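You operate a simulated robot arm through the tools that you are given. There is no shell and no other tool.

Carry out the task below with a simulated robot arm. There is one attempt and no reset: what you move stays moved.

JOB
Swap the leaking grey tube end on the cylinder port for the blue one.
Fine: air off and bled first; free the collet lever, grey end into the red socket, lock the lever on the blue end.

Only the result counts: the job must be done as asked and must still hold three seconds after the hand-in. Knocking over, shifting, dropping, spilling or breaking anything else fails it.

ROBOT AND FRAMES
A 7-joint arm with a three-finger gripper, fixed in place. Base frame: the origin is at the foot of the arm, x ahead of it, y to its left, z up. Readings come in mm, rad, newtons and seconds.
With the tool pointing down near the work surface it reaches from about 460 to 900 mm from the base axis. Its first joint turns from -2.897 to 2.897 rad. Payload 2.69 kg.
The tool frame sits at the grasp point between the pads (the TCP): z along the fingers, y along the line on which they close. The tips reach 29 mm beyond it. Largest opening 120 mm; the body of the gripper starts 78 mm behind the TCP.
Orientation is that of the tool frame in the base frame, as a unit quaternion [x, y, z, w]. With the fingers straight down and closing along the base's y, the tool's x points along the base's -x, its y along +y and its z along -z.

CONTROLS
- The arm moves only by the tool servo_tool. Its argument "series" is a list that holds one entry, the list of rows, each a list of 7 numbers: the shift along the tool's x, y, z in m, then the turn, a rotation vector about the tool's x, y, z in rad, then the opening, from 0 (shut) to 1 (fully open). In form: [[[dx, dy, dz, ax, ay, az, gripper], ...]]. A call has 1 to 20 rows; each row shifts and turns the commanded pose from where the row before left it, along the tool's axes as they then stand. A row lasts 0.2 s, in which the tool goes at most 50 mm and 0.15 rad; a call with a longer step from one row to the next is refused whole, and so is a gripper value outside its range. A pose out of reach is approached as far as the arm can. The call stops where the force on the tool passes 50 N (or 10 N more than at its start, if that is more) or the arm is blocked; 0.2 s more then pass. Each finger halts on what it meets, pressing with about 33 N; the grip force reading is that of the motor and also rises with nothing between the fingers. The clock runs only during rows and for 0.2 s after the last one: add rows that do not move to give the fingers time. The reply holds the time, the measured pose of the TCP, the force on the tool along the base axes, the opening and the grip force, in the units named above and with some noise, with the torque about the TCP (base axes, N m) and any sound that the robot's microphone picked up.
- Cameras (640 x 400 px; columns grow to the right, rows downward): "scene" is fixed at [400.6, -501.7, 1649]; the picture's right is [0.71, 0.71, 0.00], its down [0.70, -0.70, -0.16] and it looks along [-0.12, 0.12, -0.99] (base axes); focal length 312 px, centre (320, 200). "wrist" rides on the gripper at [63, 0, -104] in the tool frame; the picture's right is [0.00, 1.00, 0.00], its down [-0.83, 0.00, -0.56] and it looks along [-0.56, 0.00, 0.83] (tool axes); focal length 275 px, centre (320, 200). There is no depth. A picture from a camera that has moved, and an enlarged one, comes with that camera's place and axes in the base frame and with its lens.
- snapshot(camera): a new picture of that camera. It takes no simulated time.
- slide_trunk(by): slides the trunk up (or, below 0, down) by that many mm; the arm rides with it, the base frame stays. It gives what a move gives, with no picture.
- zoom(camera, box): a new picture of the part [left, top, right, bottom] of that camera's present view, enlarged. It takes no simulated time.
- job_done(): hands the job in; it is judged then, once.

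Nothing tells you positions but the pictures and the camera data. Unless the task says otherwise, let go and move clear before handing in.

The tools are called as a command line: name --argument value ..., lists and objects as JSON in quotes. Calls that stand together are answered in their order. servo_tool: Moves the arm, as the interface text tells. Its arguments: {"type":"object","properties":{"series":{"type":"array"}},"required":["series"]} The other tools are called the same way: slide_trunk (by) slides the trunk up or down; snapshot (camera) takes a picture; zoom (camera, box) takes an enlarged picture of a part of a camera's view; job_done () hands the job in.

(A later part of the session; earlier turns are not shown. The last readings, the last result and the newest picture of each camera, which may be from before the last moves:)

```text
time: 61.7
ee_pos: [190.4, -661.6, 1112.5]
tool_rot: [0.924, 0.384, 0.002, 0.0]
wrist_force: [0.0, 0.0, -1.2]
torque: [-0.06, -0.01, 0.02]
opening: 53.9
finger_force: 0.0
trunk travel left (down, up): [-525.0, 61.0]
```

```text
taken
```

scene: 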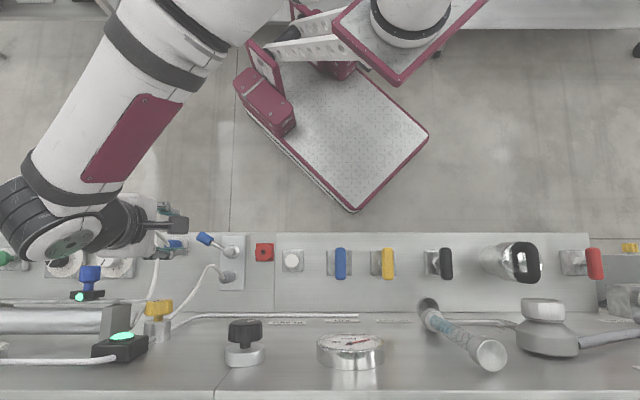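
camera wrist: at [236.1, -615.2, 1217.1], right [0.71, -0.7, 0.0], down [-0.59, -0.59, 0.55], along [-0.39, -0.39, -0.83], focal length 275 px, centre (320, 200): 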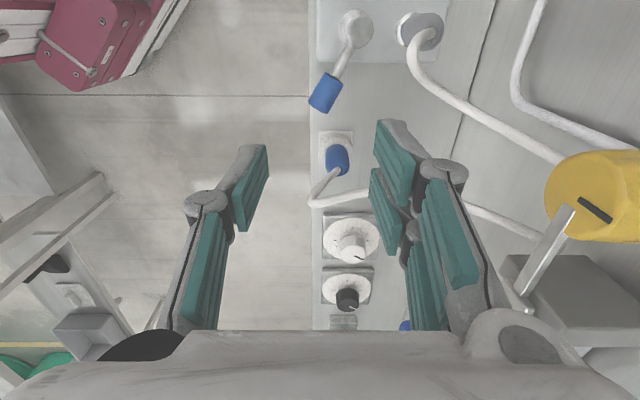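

servo_tool --series '[[[0.0355, 0, 0, 0, 0, 0, 0.4], [0.0355, 0, 0, 0, 0, 0, 0.4], [0, 0, 0.036, 0, 0, 0, 0.4], [0, 0, 0.036, 0, 0, 0, 0.4], [0, 0.0305, 0, 0, 0, 0, 0.4], [0, 0.0305, 0, 0, 0, 0, 0.4], [0, 0.0305, 0, 0, 0, 0, 0.4], [0, 0, 0, 0, -0.14, 0, 0.4], [0, 0, 0, 0, 0, 0, 0.4]]]'

snapshot --camera "wrist"

zoom --camera "scene" --box '[60, 240, 300, 390]'

```text
time: 63.7
ee_pos: [305.1, -676.2, 1041.2]
tool_rot: [0.922, 0.382, -0.064, 0.028]
wrist_force: [0.0, 0.2, 0.4]
torque: [-0.02, 0.0, 0.04]
opening: 48.0
finger_force: 0.1
trunk travel left (down, up): [-525.0, 61.0]
```

```text
taken
camera wrist: at [360.5, -620.4, 1136.0], right [0.71, -0.7, 0.0], down [-0.53, -0.53, 0.66], along [-0.47, -0.47, -0.75], focal length 275 px, centre (320, 200)
```

wrist: 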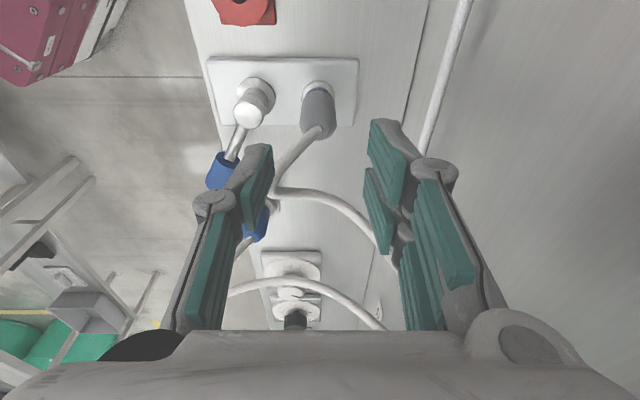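

```text
2.67 times, centred on (180, 315) of scene
camera zoom: at [400.6, -501.7, 1649.0], right [0.71, 0.71, 0.0], down [0.7, -0.7, -0.16], along [-0.12, 0.12, -0.99], focal length 832 px, centre (693, -107)
```

zoom: 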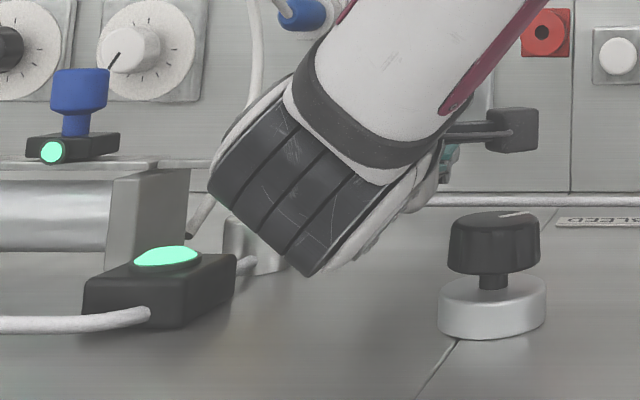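

servo_tool --series '[[[0.0032, 0, 0.0225, 0, 0, 0, 0.4], [0.0032, 0, 0.0225, 0, 0, 0, 0.4], [0, 0, 0, 0, 0, 0, 0.4]]]'

snapshot --camera "wrist"

zoom --camera "scene" --box '[60, 240, 300, 390]'

```text
time: 64.5
ee_pos: [305.3, -676.6, 995.3]
tool_rot: [0.921, 0.383, -0.063, 0.027]
wrist_force: [-0.8, 0.0, -0.6]
torque: [-0.02, -0.01, 0.02]
opening: 48.1
finger_force: 0.1
trunk travel left (down, up): [-525.0, 61.0]
```

```text
taken
camera wrist: at [361.0, -620.2, 1090.1], right [0.71, -0.7, 0.0], down [-0.53, -0.53, 0.66], along [-0.47, -0.47, -0.75], focal length 275 px, centre (320, 200)
```

wrist: 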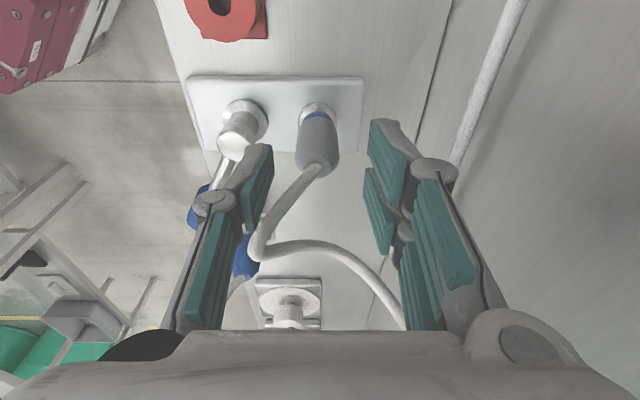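

```text
2.67 times, centred on (180, 315) of scene
camera zoom: at [400.6, -501.7, 1649.0], right [0.71, 0.71, 0.0], down [0.7, -0.7, -0.16], along [-0.12, 0.12, -0.99], focal length 832 px, centre (693, -107)
```

zoom: 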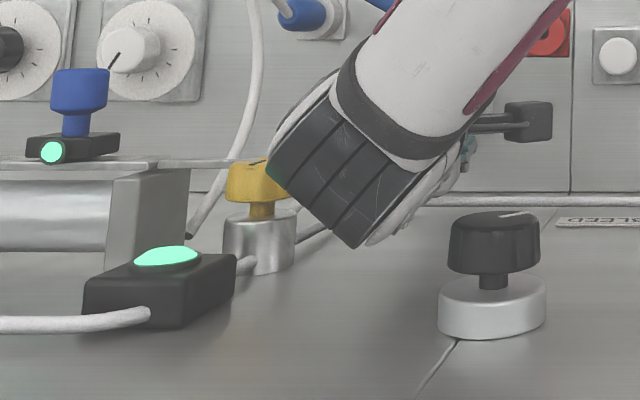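

servo_tool --series '[[[0.0032, 0, 0.0225, 0, 0, 0, 0.4], [0.0032, 0, 0.0225, 0, 0, 0, 0.4], [0, 0, 0, 0, 0, 0, 0.4]]]'

snapshot --camera "wrist"

zoom --camera "scene" --box '[60, 240, 300, 390]'

```text
time: 65.3
ee_pos: [306.2, -675.4, 949.6]
tool_rot: [0.921, 0.383, -0.061, 0.027]
wrist_force: [0.2, 0.5, 0.1]
torque: [0.01, 0.01, 0.03]
opening: 48.2
finger_force: 0.1
trunk travel left (down, up): [-525.0, 61.0]
```

```text
taken
camera wrist: at [361.3, -619.5, 1045.0], right [0.71, -0.7, 0.0], down [-0.53, -0.53, 0.66], along [-0.47, -0.47, -0.75], focal length 275 px, centre (320, 200)
```

wrist: 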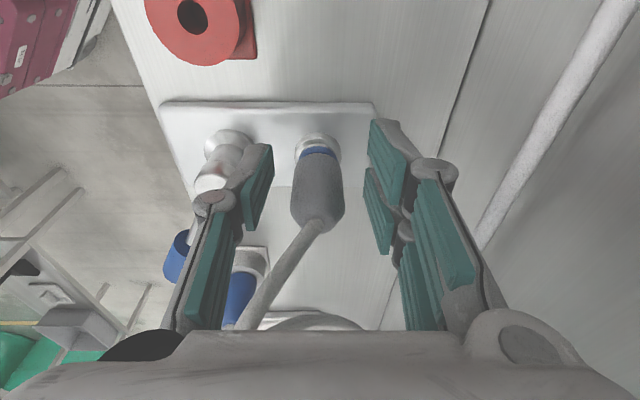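

```text
2.67 times, centred on (180, 315) of scene
camera zoom: at [400.6, -501.7, 1649.0], right [0.71, 0.71, 0.0], down [0.7, -0.7, -0.16], along [-0.12, 0.12, -0.99], focal length 832 px, centre (693, -107)
```

zoom: 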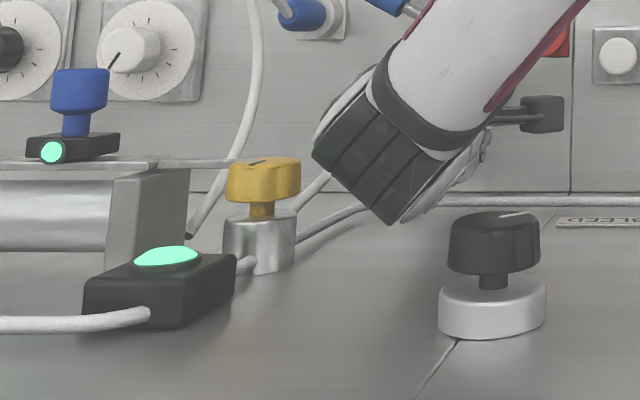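

The plug is centred between the fingers. I'll slide onto it and close.

servo_tool --series '[[[-0.008, -0.001, 0.0025, 0, 0, 0, 0.4], [-0.0084, 0, 0.0025, 0, 0, 0, 0.4], [0, 0, 0, 0, 0, 0, 0.4], [0, 0, 0, 0, 0, 0, 0.2], [0, 0, 0, 0, 0, 0, 0.15], [0, 0, 0, 0, 0, 0, 0.15], [0, 0, 0, 0, 0, 0, 0.15]]]'

snapshot --camera "wrist"

zoom --camera "scene" --box '[60, 240, 300, 390]'

```text
time: 66.9
ee_pos: [293.4, -686.6, 948.5]
tool_rot: [0.921, 0.383, -0.062, 0.027]
wrist_force: [-1.5, 2.8, -0.7]
torque: [0.08, 0.1, -0.05]
opening: 26.2
finger_force: 33.3
trunk travel left (down, up): [-525.0, 61.0]
```

```text
taken
camera wrist: at [348.2, -630.9, 1042.3], right [0.71, -0.7, 0.0], down [-0.53, -0.53, 0.66], along [-0.47, -0.47, -0.75], focal length 275 px, centre (320, 200)
```

wrist: 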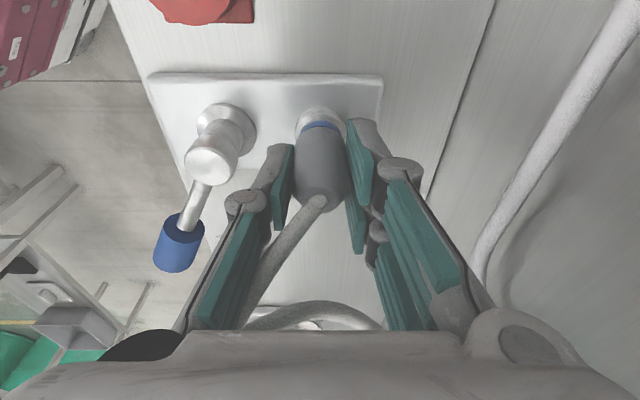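

```text
2.67 times, centred on (180, 315) of scene
camera zoom: at [400.6, -501.7, 1649.0], right [0.71, 0.71, 0.0], down [0.7, -0.7, -0.16], along [-0.12, 0.12, -0.99], focal length 832 px, centre (693, -107)
```

zoom: 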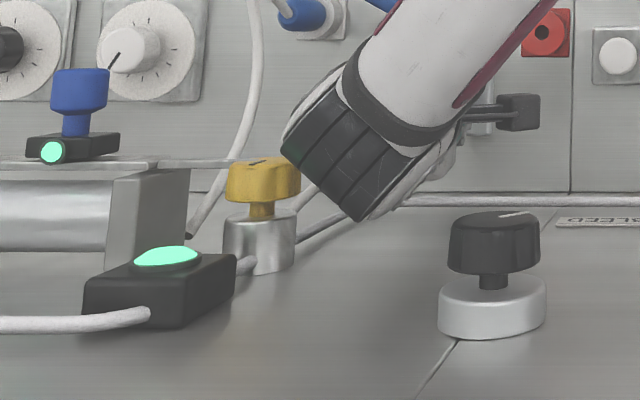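

Gripped (26 mm). I'll pull straight up gently and see whether the collet lets go.

servo_tool --series '[[[-0.0006, 0, -0.004, 0, 0, 0, 0.15], [-0.0006, 0, -0.004, 0, 0, 0, 0.15], [0, 0, 0, 0, 0, 0, 0.15]]]'

snapshot --camera "wrist"

```text
time: 67.7
ee_pos: [293.5, -686.8, 955.1]
tool_rot: [0.922, 0.382, -0.062, 0.026]
wrist_force: [0.2, 0.4, -0.2]
torque: [0.0, 0.01, -0.01]
opening: 25.9
finger_force: 33.4
trunk travel left (down, up): [-525.0, 61.0]
```

```text
taken
camera wrist: at [348.8, -631.0, 1050.5], right [0.71, -0.7, 0.0], down [-0.53, -0.53, 0.66], along [-0.46, -0.47, -0.75], focal length 275 px, centre (320, 200)
```

wrist: 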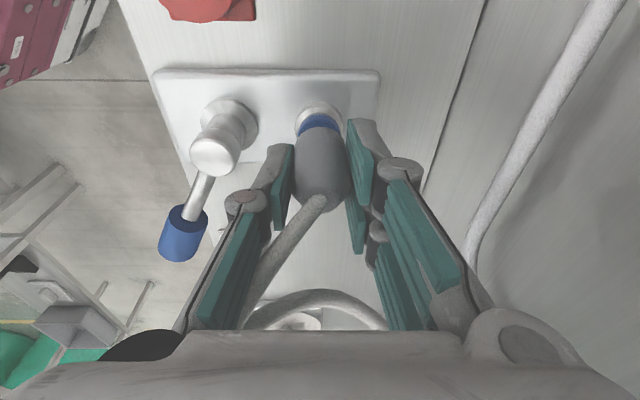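

The grey end comes free. I'll raise it fully clear.

servo_tool --series '[[[-0.0028, 0, -0.0198, 0, 0, 0, 0.15], [-0.0028, 0, -0.0198, 0, 0, 0, 0.15], [-0.0028, 0, -0.0198, 0, 0, 0, 0.15], [0, 0, 0, 0, 0, 0, 0.15]]]'

snapshot --camera "wrist"

snapshot --camera "scene"

zoom --camera "wrist" --box '[220, 60, 420, 220]'

```text
time: 68.7
ee_pos: [293.8, -688.0, 1018.2]
tool_rot: [0.921, 0.383, -0.062, 0.028]
wrist_force: [0.4, -0.4, -0.1]
torque: [-0.04, 0.02, 0.02]
opening: 26.0
finger_force: 33.0
trunk travel left (down, up): [-525.0, 61.0]
```

```text
taken
camera wrist: at [348.8, -631.2, 1111.3], right [0.71, -0.7, 0.0], down [-0.53, -0.53, 0.66], along [-0.47, -0.47, -0.75], focal length 275 px, centre (320, 200)
```

wrist: 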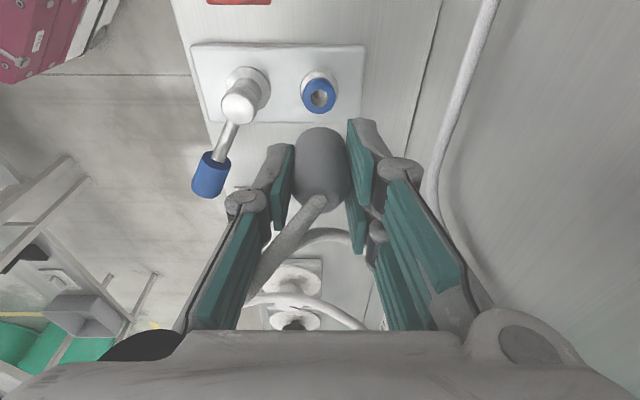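

```text
taken
```

scene: 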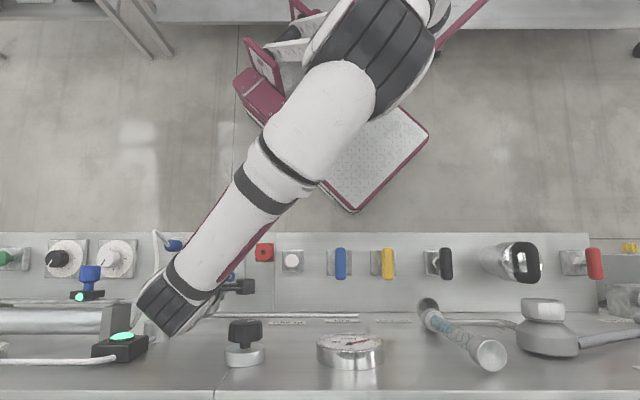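

```text
2.50 times, centred on (320, 140) of wrist
camera zoom: at [348.8, -631.2, 1111.3], right [0.71, -0.7, 0.0], down [-0.53, -0.53, 0.66], along [-0.47, -0.47, -0.75], focal length 688 px, centre (320, 350)
```

zoom: 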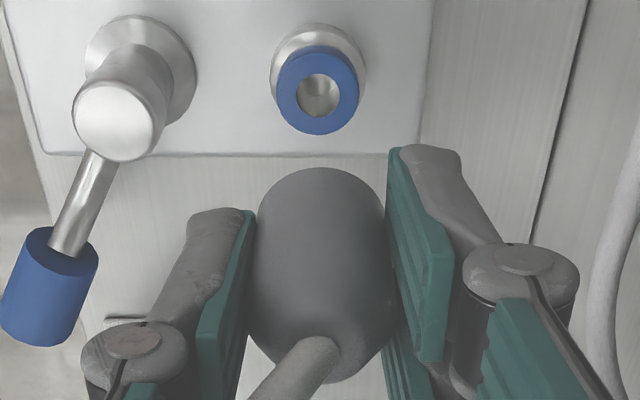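

The grey end is out, and the blue collet ring stays on the port. Now I'll carry it over the red socket.

servo_tool --series '[[[0.0246, -0.0183, -0.0035, 0, 0, 0, 0.15], [0.0246, -0.0183, -0.0035, 0, 0, 0, 0.15], [0.0247, -0.0182, -0.0034, 0, 0, 0, 0.15], [0, 0, 0, 0, 0, 0, 0.15]]]'

snapshot --camera "wrist"

zoom --camera "scene" --box '[170, 215, 330, 315]'

```text
time: 69.7
ee_pos: [307.7, -594.4, 1017.4]
tool_rot: [0.921, 0.382, -0.063, 0.027]
wrist_force: [0.1, 0.3, -0.1]
torque: [-0.02, 0.0, -0.01]
opening: 25.9
finger_force: 33.4
trunk travel left (down, up): [-525.0, 61.0]
```

```text
taken
camera wrist: at [362.2, -538.3, 1111.0], right [0.71, -0.7, 0.0], down [-0.53, -0.53, 0.66], along [-0.47, -0.47, -0.75], focal length 275 px, centre (320, 200)
```

wrist: 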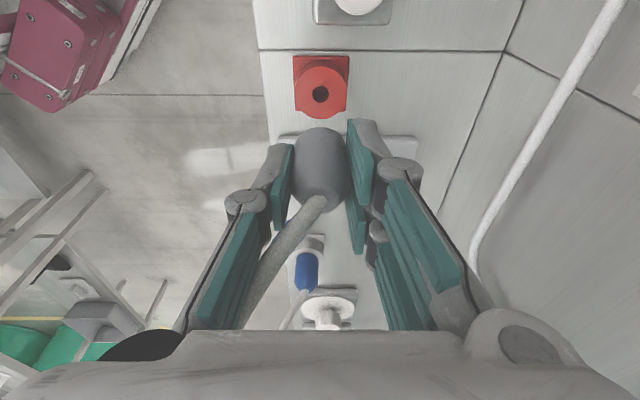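

```text
4.00 times, centred on (250, 265) of scene
camera zoom: at [400.6, -501.7, 1649.0], right [0.71, 0.71, 0.0], down [0.7, -0.7, -0.16], along [-0.12, 0.12, -0.99], focal length 1247 px, centre (600, -60)
```

zoom: 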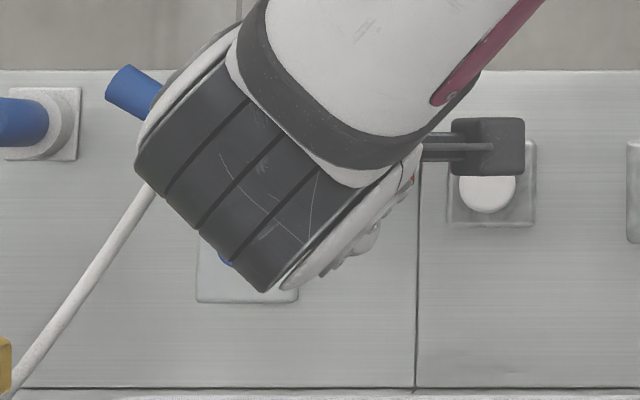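

zoom --camera "wrist" --box '[220, 60, 420, 220]'

```text
2.50 times, centred on (320, 140) of wrist
camera zoom: at [362.2, -538.3, 1111.0], right [0.71, -0.7, 0.0], down [-0.53, -0.53, 0.66], along [-0.47, -0.47, -0.75], focal length 688 px, centre (320, 350)
```

zoom: 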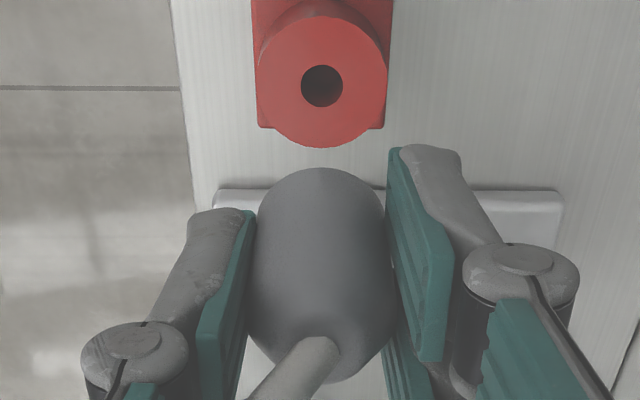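

Alignment over the red hole matches the port view within a millimetre or two. I'll lower gradually while watching the force.

servo_tool --series '[[[0.0022, 0.001, 0.0158, 0, 0, 0, 0.15], [0.0022, 0, 0.0158, 0, 0, 0, 0.15], [0, 0, 0, 0, 0, 0, 0.15]]]'

zoom --camera "wrist" --box '[220, 60, 420, 220]'

```text
time: 70.5
ee_pos: [306.9, -595.5, 983.0]
tool_rot: [0.921, 0.383, -0.062, 0.027]
wrist_force: [-0.1, 1.0, -0.9]
torque: [-0.03, -0.02, 0.01]
opening: 26.0
finger_force: 33.0
trunk travel left (down, up): [-525.0, 61.0]
```

```text
2.50 times, centred on (320, 140) of wrist
camera zoom: at [363.3, -539.8, 1078.5], right [0.71, -0.7, 0.0], down [-0.53, -0.53, 0.66], along [-0.47, -0.47, -0.75], focal length 688 px, centre (320, 350)
```

zoom: 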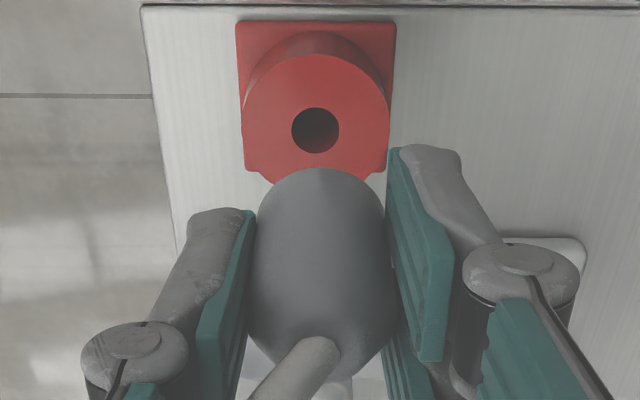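

servo_tool --series '[[[0.0014, -0.0007, 0.0099, 0, 0, 0, 0.15], [0.0014, 0, 0.0099, 0, 0, 0, 0.15], [0, 0, 0, 0, 0, 0, 0.15]]]'

zoom --camera "wrist" --box '[220, 60, 420, 220]'

```text
time: 71.3
ee_pos: [307.6, -594.1, 963.6]
tool_rot: [0.922, 0.382, -0.063, 0.027]
wrist_force: [-0.5, -0.8, 0.3]
torque: [-0.01, 0.02, 0.01]
opening: 25.9
finger_force: 33.0
trunk travel left (down, up): [-525.0, 61.0]
```

```text
2.50 times, centred on (320, 140) of wrist
camera zoom: at [363.1, -539.5, 1058.4], right [0.71, -0.7, 0.0], down [-0.53, -0.53, 0.66], along [-0.46, -0.47, -0.75], focal length 688 px, centre (320, 350)
```

zoom: 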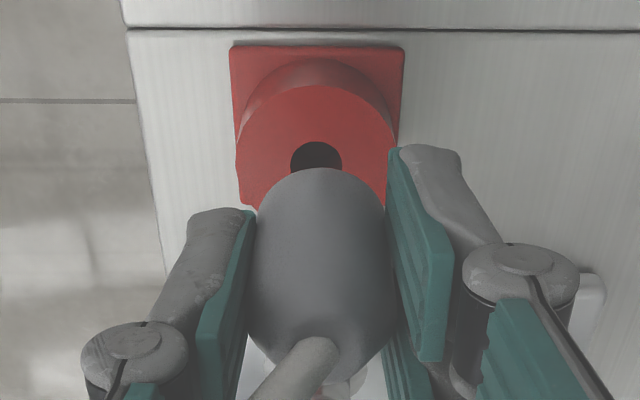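

servo_tool --series '[[[0.0007, -0.001, 0.005, 0, 0, 0, 0.15], [0.0007, 0, 0.005, 0, 0, 0, 0.15], [0, 0, 0, 0, 0, 0, 0.15]]]'

zoom --camera "wrist" --box '[220, 60, 420, 220]'

```text
time: 72.1
ee_pos: [307.8, -594.7, 955.0]
tool_rot: [0.922, 0.382, -0.062, 0.027]
wrist_force: [0.2, -0.1, 0.2]
torque: [-0.01, -0.01, 0.0]
opening: 26.0
finger_force: 33.2
trunk travel left (down, up): [-525.0, 61.0]
```

```text
2.50 times, centred on (320, 140) of wrist
camera zoom: at [361.9, -538.8, 1048.4], right [0.71, -0.7, 0.0], down [-0.53, -0.53, 0.66], along [-0.47, -0.47, -0.75], focal length 688 px, centre (320, 350)
```

zoom: 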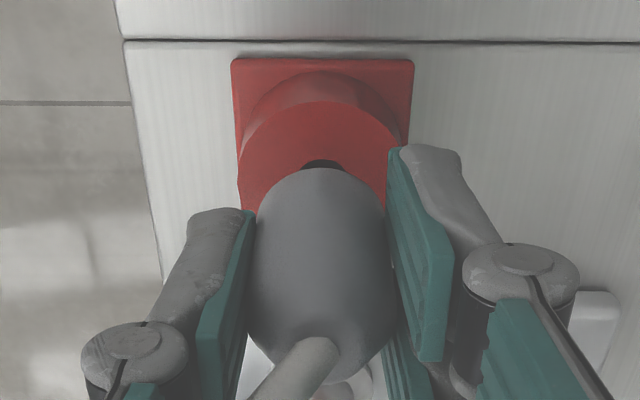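

servo_tool --series '[[[0.0004, 0.0003, 0.003, 0, 0, 0, 0.15], [0.0004, 0, 0.003, 0, 0, 0, 0.15], [0, 0, 0, 0, 0, 0, 0.15]]]'

servo_tool --series '[[[0.0003, 0, 0.002, 0, 0, 0, 0.15], [0.0003, 0, 0.002, 0, 0, 0, 0.15], [0, 0, 0, 0, 0, 0, 0.15]]]'

zoom --camera "wrist" --box '[220, 60, 420, 220]'

```text
time: 72.9
ee_pos: [307.3, -595.9, 947.7]
tool_rot: [0.921, 0.383, -0.062, 0.026]
wrist_force: [0.4, -0.3, -0.2]
torque: [-0.03, 0.02, 0.02]
opening: 26.0
finger_force: 33.6
trunk travel left (down, up): [-525.0, 61.0]
```

```text
time: 73.7
ee_pos: [307.4, -595.0, 944.3]
tool_rot: [0.921, 0.383, -0.063, 0.027]
wrist_force: [0.2, -0.4, -0.8]
torque: [-0.02, 0.03, 0.01]
opening: 26.0
finger_force: 32.8
trunk travel left (down, up): [-525.0, 61.0]
```

```text
2.50 times, centred on (320, 140) of wrist
camera zoom: at [362.1, -539.1, 1038.5], right [0.71, -0.7, 0.0], down [-0.53, -0.53, 0.66], along [-0.47, -0.47, -0.75], focal length 688 px, centre (320, 350)
```

zoom: 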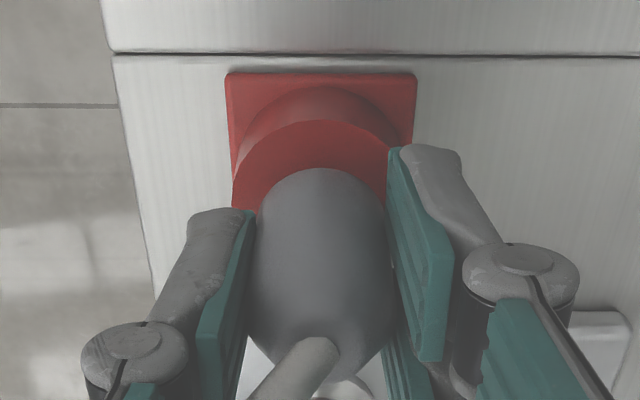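

servo_tool --series '[[[0.0003, 0, 0.002, 0, 0, 0, 0.15], [0.0003, 0, 0.002, 0, 0, 0, 0.15], [0, 0, 0, 0, 0, 0, 0.15]]]'

servo_tool --series '[[[0.0003, 0, 0.002, 0, 0, 0, 0.15], [0.0003, 0, 0.002, 0, 0, 0, 0.15], [0, 0, 0, 0, 0, 0, 0.15]]]'

zoom --camera "wrist" --box '[220, 60, 420, 220]'

```text
time: 74.5
ee_pos: [307.2, -595.1, 939.3]
tool_rot: [0.921, 0.383, -0.063, 0.027]
wrist_force: [0.1, 0.1, -0.1]
torque: [0.0, 0.01, -0.02]
opening: 25.8
finger_force: 33.1
trunk travel left (down, up): [-525.0, 61.0]
```

```text
time: 75.3
ee_pos: [307.6, -594.6, 938.5]
tool_rot: [0.921, 0.383, -0.064, 0.029]
wrist_force: [0.3, 7.9, 31.0]
torque: [0.33, 0.07, 0.0]
opening: 26.1
finger_force: 33.0
trunk travel left (down, up): [-525.0, 61.0]
```

```text
2.50 times, centred on (320, 140) of wrist
camera zoom: at [362.1, -538.7, 1032.4], right [0.71, -0.7, 0.0], down [-0.53, -0.53, 0.67], along [-0.46, -0.48, -0.75], focal length 688 px, centre (320, 350)
```

zoom: 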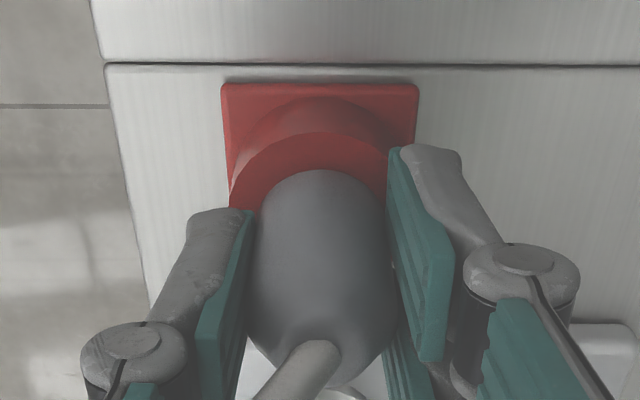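

It made contact at about the expected seat depth. A small sideways nudge will show whether it's captured in the hole.

servo_tool --series '[[[-0.0002, 0.0015, -0.0015, 0, 0, 0, 0.15], [0, 0.0015, 0, 0, 0, 0, 0.15], [0, 0, 0, 0, 0, 0, 0.15]]]'

servo_tool --series '[[[0, -0.003, 0, 0, 0, 0, 0.15], [0, -0.003, 0, 0, 0, 0, 0.15], [0, 0, 0, 0, 0, 0, 0.15]]]'

```text
time: 76.1
ee_pos: [307.5, -596.0, 939.2]
tool_rot: [0.921, 0.383, -0.063, 0.028]
wrist_force: [-7.4, 8.9, 25.4]
torque: [0.3, 0.29, -0.02]
opening: 26.0
finger_force: 32.5
trunk travel left (down, up): [-525.0, 61.0]
```

```text
time: 76.9
ee_pos: [306.8, -592.4, 938.7]
tool_rot: [0.921, 0.384, -0.062, 0.029]
wrist_force: [6.5, -5.8, 17.6]
torque: [-0.23, -0.14, 0.02]
opening: 25.9
finger_force: 32.8
trunk travel left (down, up): [-525.0, 61.0]
```

servo_tool --series '[[[0, 0.003, 0, 0, 0, 0, 0.15], [-0.0004, 0, -0.003, 0, 0, 0, 0.15], [0, 0, 0, 0, 0, 0, 0.15]]]'

servo_tool --series '[[[0, 0.002, 0, 0, 0, 0, 0.15], [0, 0.002, 0, 0, 0, 0, 0.15], [0, 0, 0, 0, 0, 0, 0.15]]]'

```text
time: 77.7
ee_pos: [308.0, -594.6, 939.5]
tool_rot: [0.922, 0.382, -0.062, 0.026]
wrist_force: [0.7, -0.3, -0.1]
torque: [0.0, 0.03, -0.01]
opening: 25.9
finger_force: 32.9
trunk travel left (down, up): [-525.0, 61.0]
```

```text
time: 78.5
ee_pos: [309.2, -596.4, 939.9]
tool_rot: [0.922, 0.382, -0.062, 0.024]
wrist_force: [-7.3, 9.2, -0.3]
torque: [0.36, 0.33, 0.01]
opening: 26.2
finger_force: 32.8
trunk travel left (down, up): [-525.0, 61.0]
```

With no downward load it still resists sideways, so the grey end is captured in the red hole. I'll re-centre it, press it home, release, and back off toward +q and up.

servo_tool --series '[[[0, -0.004, 0, 0, 0, 0, 0.15], [0.0003, 0, 0.002, 0, 0, 0, 0.15], [0.0001, 0, 0.001, 0, 0, 0, 0.15], [0, 0, 0, 0, 0, 0, 0.15], [-0.0001, 0, -0.001, 0, 0, 0, 0.3], [0, 0, 0, 0, 0, 0, 0.4], [0, 0, 0, 0, 0, 0, 0.4], [0.012, 0, -0.0017, 0, 0, 0, 0.4], [0.012, 0, -0.0017, 0, 0, 0, 0.4], [0, 0, -0.02, 0, 0, 0, 0.4], [0, 0, -0.04, 0, 0, 0, 0.4], [0, 0, -0.04, 0, 0, 0, 0.4], [0, 0, 0, 0, 0, 0, 0.4]]]'

snapshot --camera "wrist"

snapshot --camera "scene"

```text
time: 81.3
ee_pos: [334.4, -567.6, 1037.5]
tool_rot: [0.922, 0.382, -0.062, 0.028]
wrist_force: [0.2, 0.0, -0.5]
torque: [0.02, 0.02, 0.0]
opening: 48.0
finger_force: 0.1
trunk travel left (down, up): [-525.0, 61.0]
```

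```text
taken
camera wrist: at [389.6, -511.5, 1132.2], right [0.71, -0.7, 0.0], down [-0.53, -0.53, 0.66], along [-0.47, -0.47, -0.75], focal length 275 px, centre (320, 200)
```

wrist: 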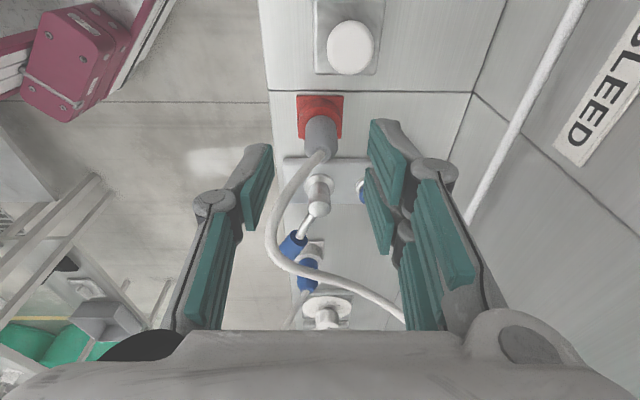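

```text
taken
```

scene: 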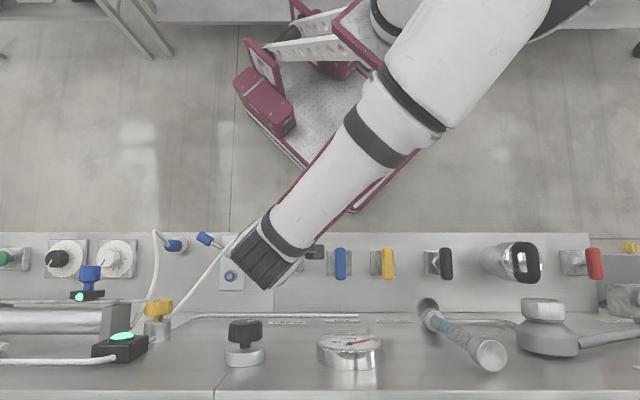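

The grey end stands in the red socket. Next I'll move over to the parked blue end and measure it.

servo_tool --series '[[[-0.0042, 0, -0.0297, 0, 0, 0, 0.4], [-0.0042, 0, -0.0297, 0, 0, 0, 0.4], [-0.0347, -0.0023, 0.0049, 0, 0, 0, 0.4], [-0.0347, -0.0023, 0.0049, 0, 0, 0, 0.4], [-0.0347, -0.0023, 0.0049, 0, 0, 0, 0.4], [-0.0347, -0.0023, 0.0049, 0, 0, 0, 0.4], [-0.0347, -0.0023, 0.0049, 0, 0, 0, 0.4], [-0.0347, -0.0023, 0.0049, 0, 0, 0, 0.4], [0, 0, 0, 0, 0, 0, 0.4]]]'

snapshot --camera "wrist"

zoom --camera "scene" --box '[130, 220, 290, 320]'

```text
time: 83.3
ee_pos: [174.2, -706.7, 1096.8]
tool_rot: [0.921, 0.383, -0.062, 0.027]
wrist_force: [-0.6, 0.1, -0.3]
torque: [-0.06, -0.04, 0.0]
opening: 48.1
finger_force: 0.1
trunk travel left (down, up): [-525.0, 61.0]
```

```text
taken
camera wrist: at [229.8, -650.8, 1191.1], right [0.71, -0.7, 0.0], down [-0.53, -0.53, 0.66], along [-0.46, -0.47, -0.75], focal length 275 px, centre (320, 200)
```

wrist: 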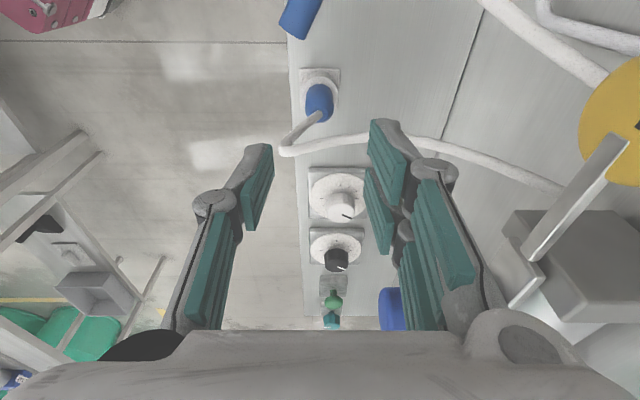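

```text
4.00 times, centred on (210, 270) of scene
camera zoom: at [400.6, -501.7, 1649.0], right [0.71, 0.71, 0.0], down [0.7, -0.7, -0.16], along [-0.12, 0.12, -0.99], focal length 1247 px, centre (760, -80)
```

zoom: 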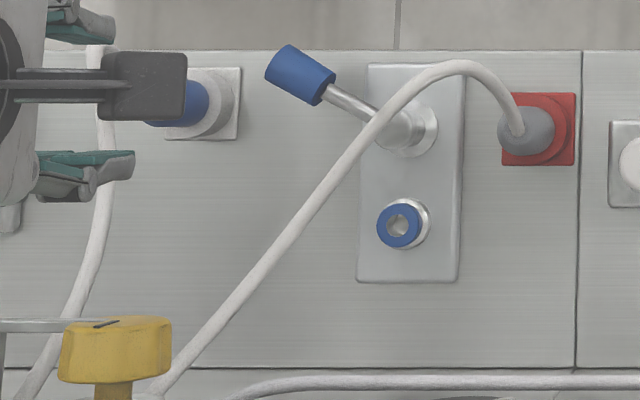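

zoom --camera "wrist" --box '[260, 40, 388, 160]'

```text
3.33 times, centred on (324, 100) of wrist
camera zoom: at [229.8, -650.8, 1191.1], right [0.71, -0.7, 0.0], down [-0.53, -0.53, 0.66], along [-0.46, -0.47, -0.75], focal length 918 px, centre (307, 533)
```

zoom: 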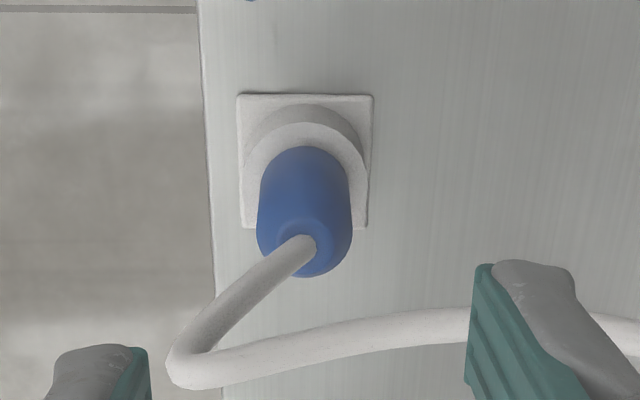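

servo_tool --series '[[[-0.0029, -0.0005, 0.0252, 0, 0, 0, 0.4], [0.0034, 0, 0.0243, 0, 0, 0, 0.4], [0.0034, 0, 0.0243, 0, 0, 0, 0.4], [0.0034, 0, 0.0243, 0, 0, 0, 0.4], [0, 0, 0, 0, 0, 0, 0.4]]]'

snapshot --camera "wrist"

zoom --camera "scene" --box '[50, 210, 290, 360]'

```text
time: 84.5
ee_pos: [170.9, -710.1, 997.8]
tool_rot: [0.921, 0.382, -0.063, 0.027]
wrist_force: [0.1, 0.1, -0.2]
torque: [-0.04, 0.02, 0.02]
opening: 48.2
finger_force: 0.1
trunk travel left (down, up): [-525.0, 61.0]
```

```text
taken
camera wrist: at [225.9, -655.1, 1092.6], right [0.71, -0.7, 0.0], down [-0.53, -0.53, 0.66], along [-0.47, -0.47, -0.75], focal length 275 px, centre (320, 200)
```

wrist: 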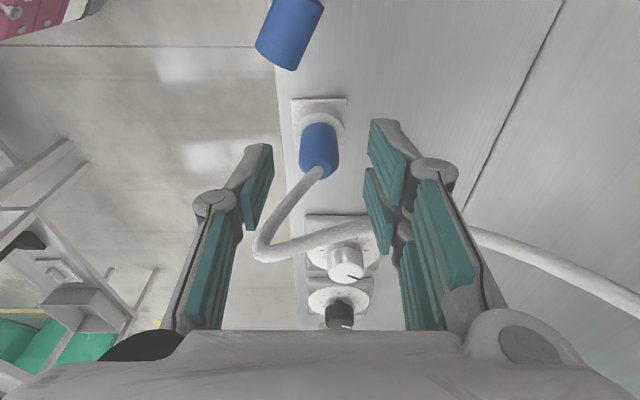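

```text
2.67 times, centred on (170, 285) of scene
camera zoom: at [400.6, -501.7, 1649.0], right [0.71, 0.71, 0.0], down [0.7, -0.7, -0.16], along [-0.12, 0.12, -0.99], focal length 832 px, centre (720, -27)
```

zoom: 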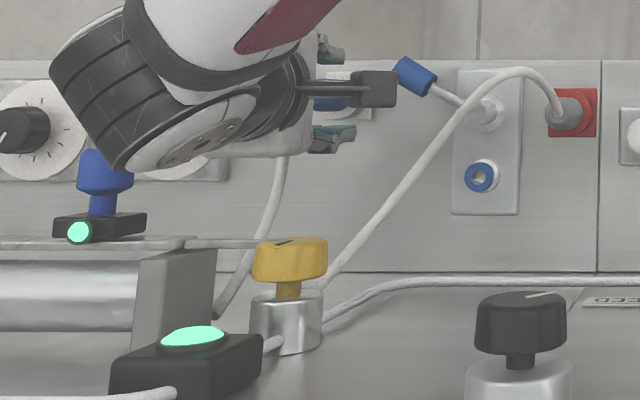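

servo_tool --series '[[[0.0033, 0, 0.0235, 0, 0, 0, 0.4], [0.0033, 0, 0.0235, 0, 0, 0, 0.4], [0, 0, 0, 0, 0, 0, 0.4]]]'

snapshot --camera "wrist"

zoom --camera "scene" --box '[50, 210, 290, 360]'

```text
time: 85.3
ee_pos: [172.2, -710.9, 950.4]
tool_rot: [0.922, 0.382, -0.063, 0.027]
wrist_force: [0.1, -1.1, -0.2]
torque: [0.02, 0.06, -0.02]
opening: 48.1
finger_force: 0.0
trunk travel left (down, up): [-525.0, 61.0]
```

```text
taken
camera wrist: at [226.3, -654.9, 1045.4], right [0.71, -0.7, 0.0], down [-0.53, -0.53, 0.66], along [-0.47, -0.47, -0.75], focal length 275 px, centre (320, 200)
```

wrist: 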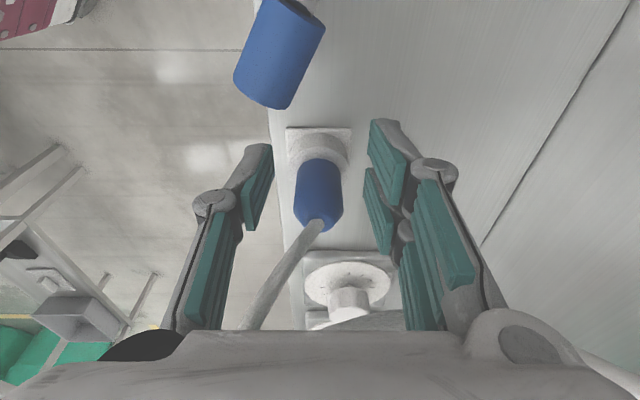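

```text
2.67 times, centred on (170, 285) of scene
camera zoom: at [400.6, -501.7, 1649.0], right [0.71, 0.71, 0.0], down [0.7, -0.7, -0.16], along [-0.12, 0.12, -0.99], focal length 832 px, centre (720, -27)
```

zoom: 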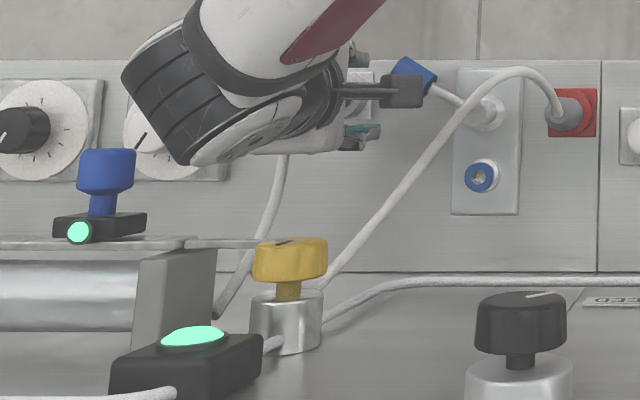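

servo_tool --series '[[[-0.0078, -0.0005, 0.0052, 0, 0, 0, 0.4], [-0.0079, 0, 0.0051, 0, 0, 0, 0.4], [0, 0, 0, 0, 0, 0, 0.4], [0, 0, 0, 0, 0, 0, 0.2], [0, 0, 0, 0, 0, 0, 0.15], [0, 0, 0, 0, 0, 0, 0.15], [0, 0, 0, 0, 0, 0, 0.15]]]'

snapshot --camera "wrist"

```text
time: 86.9
ee_pos: [159.5, -723.2, 943.6]
tool_rot: [0.921, 0.382, -0.063, 0.027]
wrist_force: [-0.7, 0.1, -0.4]
torque: [-0.01, 0.01, 0.02]
opening: 26.4
finger_force: 33.0
trunk travel left (down, up): [-525.0, 61.0]
```

```text
taken
camera wrist: at [214.1, -666.8, 1037.2], right [0.71, -0.7, 0.0], down [-0.53, -0.53, 0.66], along [-0.47, -0.47, -0.75], focal length 275 px, centre (320, 200)
```

wrist: 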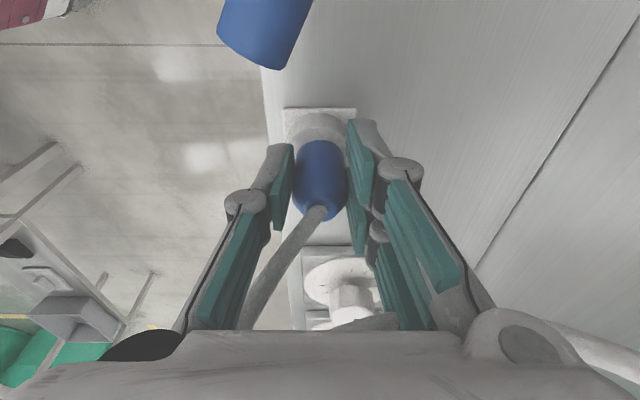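

servo_tool --series '[[[-0.0006, 0, -0.004, 0, 0, 0, 0.15], [-0.0006, 0, -0.004, 0, 0, 0, 0.15], [0, 0, 0, 0, 0, 0, 0.15]]]'

servo_tool --series '[[[-0.0028, 0, -0.0198, 0, 0, 0, 0.15], [-0.0028, 0, -0.0198, 0, 0, 0, 0.15], [-0.0028, 0, -0.0198, 0, 0, 0, 0.15], [0, 0, 0, 0, 0, 0, 0.15]]]'

snapshot --camera "wrist"

zoom --camera "wrist" --box '[220, 60, 420, 220]'

zoom --camera "scene" --box '[50, 210, 290, 360]'

```text
time: 87.7
ee_pos: [159.6, -723.0, 950.5]
tool_rot: [0.922, 0.382, -0.063, 0.028]
wrist_force: [0.7, -0.8, -0.4]
torque: [0.0, 0.01, -0.02]
opening: 26.6
finger_force: 33.5
trunk travel left (down, up): [-525.0, 61.0]
```

```text
time: 88.7
ee_pos: [159.9, -722.5, 1010.9]
tool_rot: [0.921, 0.383, -0.062, 0.027]
wrist_force: [0.0, 0.9, -0.4]
torque: [0.04, -0.01, 0.03]
opening: 26.7
finger_force: 32.7
trunk travel left (down, up): [-525.0, 61.0]
```

```text
taken
camera wrist: at [214.0, -666.9, 1105.7], right [0.71, -0.7, 0.0], down [-0.53, -0.53, 0.66], along [-0.47, -0.47, -0.75], focal length 275 px, centre (320, 200)
```

wrist: 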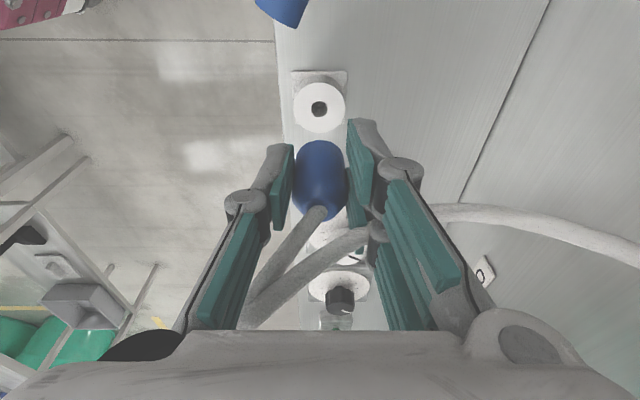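

```text
2.50 times, centred on (320, 140) of wrist
camera zoom: at [214.0, -666.9, 1105.7], right [0.71, -0.7, 0.0], down [-0.53, -0.53, 0.66], along [-0.47, -0.47, -0.75], focal length 688 px, centre (320, 350)
```

zoom: 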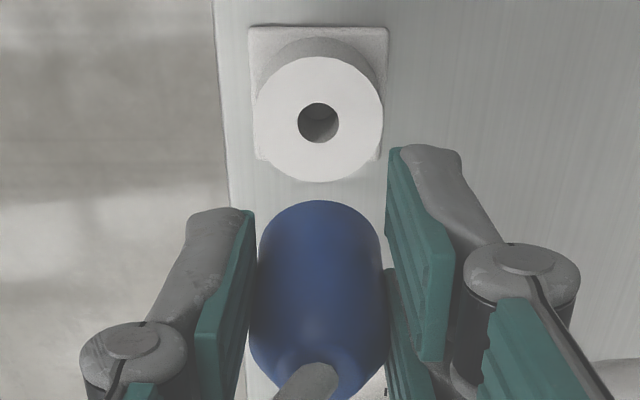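

```text
2.67 times, centred on (170, 285) of scene
camera zoom: at [400.6, -501.7, 1649.0], right [0.71, 0.71, 0.0], down [0.7, -0.7, -0.16], along [-0.12, 0.12, -0.99], focal length 832 px, centre (720, -27)
```

zoom: 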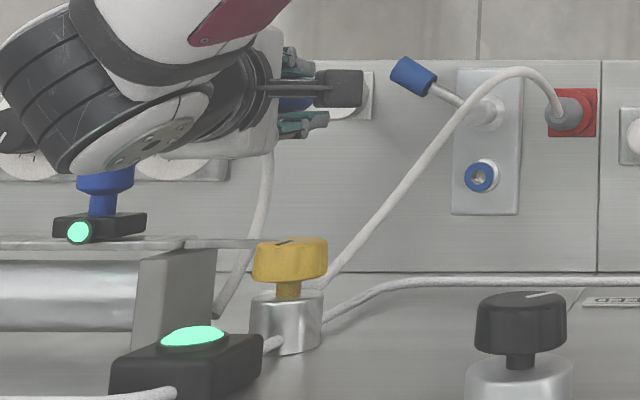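

The blue end is out, but it's held about 9 mm off the finger centre. I'll set it back in its parking socket and regrip it centred before going on.

servo_tool --series '[[[0.0028, 0, 0.0198, 0, 0, 0, 0.15], [0.0028, 0, 0.0198, 0, 0, 0, 0.15], [0.0028, 0, 0.0198, 0, 0, 0, 0.15], [0, 0, 0, 0, 0, 0, 0.15]]]'

servo_tool --series '[[[0.0006, 0, 0.004, 0, 0, 0, 0.15], [0.0006, 0, 0.004, 0, 0, 0, 0.15], [0, 0, 0, 0, 0, 0, 0.15]]]'

snapshot --camera "wrist"

```text
time: 89.7
ee_pos: [159.5, -723.2, 950.7]
tool_rot: [0.921, 0.383, -0.062, 0.027]
wrist_force: [0.0, -0.1, -0.4]
torque: [0.01, 0.0, 0.02]
opening: 26.5
finger_force: 33.1
trunk travel left (down, up): [-525.0, 61.0]
```

```text
time: 90.5
ee_pos: [158.1, -723.3, 942.7]
tool_rot: [0.921, 0.383, -0.062, 0.027]
wrist_force: [0.0, -0.4, 1.3]
torque: [0.0, -0.02, 0.02]
opening: 26.7
finger_force: 33.4
trunk travel left (down, up): [-525.0, 61.0]
```

```text
taken
camera wrist: at [214.0, -667.1, 1037.2], right [0.71, -0.7, 0.0], down [-0.53, -0.53, 0.66], along [-0.47, -0.47, -0.75], focal length 275 px, centre (320, 200)
```

wrist: 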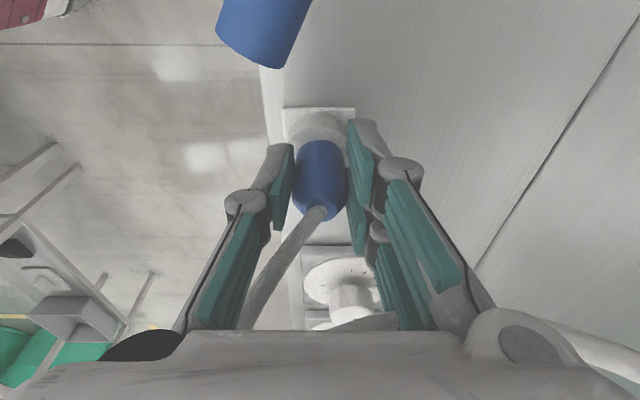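

servo_tool --series '[[[0, 0, 0, 0, 0, 0, 0.3], [0, 0, 0, 0, 0, 0, 0.4], [0, 0, 0, 0, 0, 0, 0.4], [-0.0075, 0, 0.0041, 0, 0, 0, 0.4], [0, 0, 0, 0, 0, 0, 0.4]]]'

snapshot --camera "wrist"

```text
time: 91.7
ee_pos: [153.2, -728.5, 939.7]
tool_rot: [0.921, 0.383, -0.063, 0.027]
wrist_force: [0.4, 0.9, 0.3]
torque: [-0.03, 0.0, -0.02]
opening: 47.8
finger_force: 0.1
trunk travel left (down, up): [-525.0, 61.0]
```

```text
taken
camera wrist: at [208.3, -672.7, 1034.0], right [0.71, -0.7, 0.0], down [-0.53, -0.53, 0.66], along [-0.47, -0.47, -0.75], focal length 275 px, centre (320, 200)
```

wrist: 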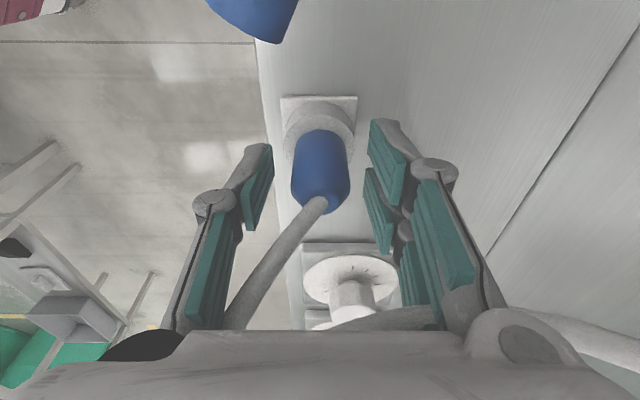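

The view now matches the grey end's grip. I'll close and lift.

servo_tool --series '[[[0, 0, 0, 0, 0, 0, 0.2], [0, 0, 0, 0, 0, 0, 0.15], [0, 0, 0, 0, 0, 0, 0.15], [0, 0, 0, 0, 0, 0, 0.15], [-0.0028, 0, -0.0198, 0, 0, 0, 0.15], [-0.0028, 0, -0.0198, 0, 0, 0, 0.15], [-0.0028, 0, -0.0198, 0, 0, 0, 0.15], [-0.0028, 0, -0.0198, 0, 0, 0, 0.15], [0, 0, 0, 0, 0, 0, 0.15]]]'

snapshot --camera "wrist"

zoom --camera "wrist" --box '[220, 60, 420, 220]'

```text
time: 93.7
ee_pos: [152.8, -729.5, 1020.1]
tool_rot: [0.921, 0.383, -0.063, 0.027]
wrist_force: [0.4, 0.5, -0.3]
torque: [-0.02, 0.01, 0.08]
opening: 26.1
finger_force: 33.4
trunk travel left (down, up): [-525.0, 61.0]
```

```text
taken
camera wrist: at [207.4, -672.7, 1114.4], right [0.71, -0.7, 0.0], down [-0.53, -0.53, 0.66], along [-0.47, -0.47, -0.75], focal length 275 px, centre (320, 200)
```

wrist: 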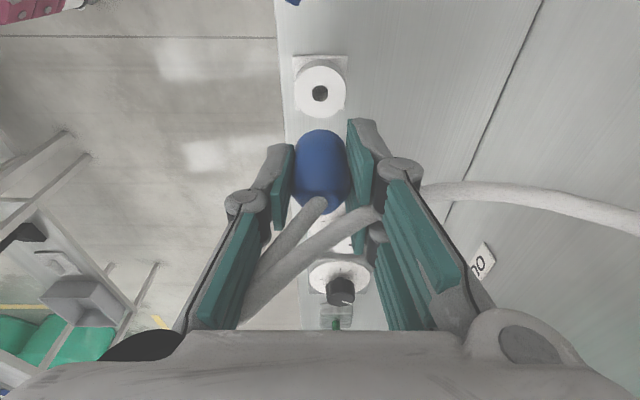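

```text
2.50 times, centred on (320, 140) of wrist
camera zoom: at [207.4, -672.7, 1114.4], right [0.71, -0.7, 0.0], down [-0.53, -0.53, 0.66], along [-0.47, -0.47, -0.75], focal length 688 px, centre (320, 350)
```

zoom: 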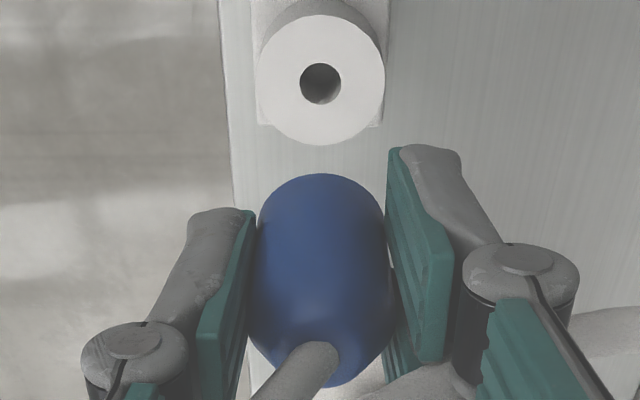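

The grip is well centred now. I'll carry the blue end to above the port: raise a little, go +q, then +p.

servo_tool --series '[[[-0.0021, 0, -0.0149, 0, 0, 0, 0.15], [0.0427, 0, -0.006, 0, 0, 0, 0.15], [0.0427, 0, -0.006, 0, 0, 0, 0.15], [0.0428, 0, -0.006, 0, 0, 0, 0.15], [0, 0.0232, 0, 0, 0, 0, 0.15], [0, 0.0232, 0, 0, 0, 0, 0.15], [0, 0.0231, 0, 0, 0, 0, 0.15], [0, 0, 0, 0, 0, 0, 0.15]]]'

snapshot --camera "wrist"

zoom --camera "scene" --box '[50, 210, 290, 360]'

zoom --camera "wrist" --box '[220, 60, 420, 220]'

```text
time: 95.5
ee_pos: [294.2, -686.5, 1035.3]
tool_rot: [0.921, 0.382, -0.063, 0.026]
wrist_force: [0.3, 0.1, -0.3]
torque: [-0.02, -0.02, 0.03]
opening: 26.2
finger_force: 32.8
trunk travel left (down, up): [-525.0, 61.0]
```

```text
taken
camera wrist: at [348.5, -630.2, 1129.7], right [0.71, -0.7, 0.0], down [-0.53, -0.53, 0.66], along [-0.47, -0.47, -0.75], focal length 275 px, centre (320, 200)
```

wrist: 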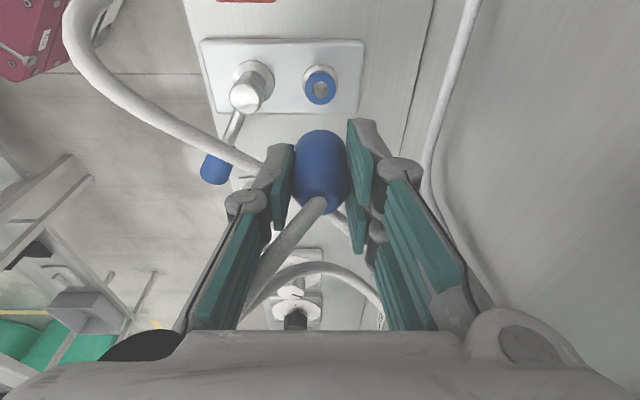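

```text
2.67 times, centred on (170, 285) of scene
camera zoom: at [400.6, -501.7, 1649.0], right [0.71, 0.71, 0.0], down [0.7, -0.7, -0.16], along [-0.12, 0.12, -0.99], focal length 832 px, centre (720, -27)
```

zoom: 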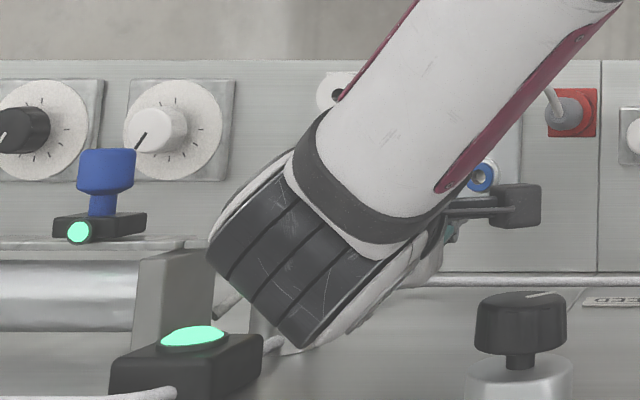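

```text
2.50 times, centred on (320, 140) of wrist
camera zoom: at [348.5, -630.2, 1129.7], right [0.71, -0.7, 0.0], down [-0.53, -0.53, 0.66], along [-0.47, -0.47, -0.75], focal length 688 px, centre (320, 350)
```

zoom: 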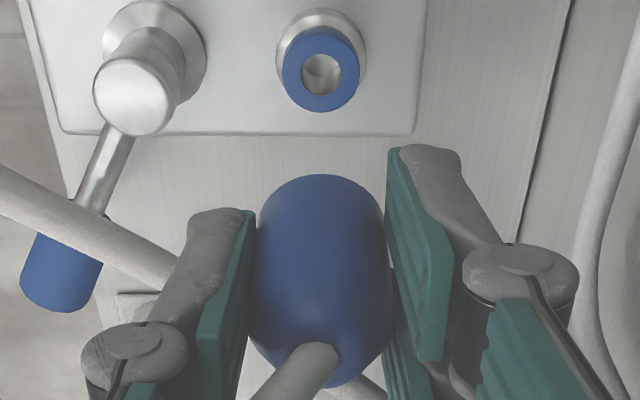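

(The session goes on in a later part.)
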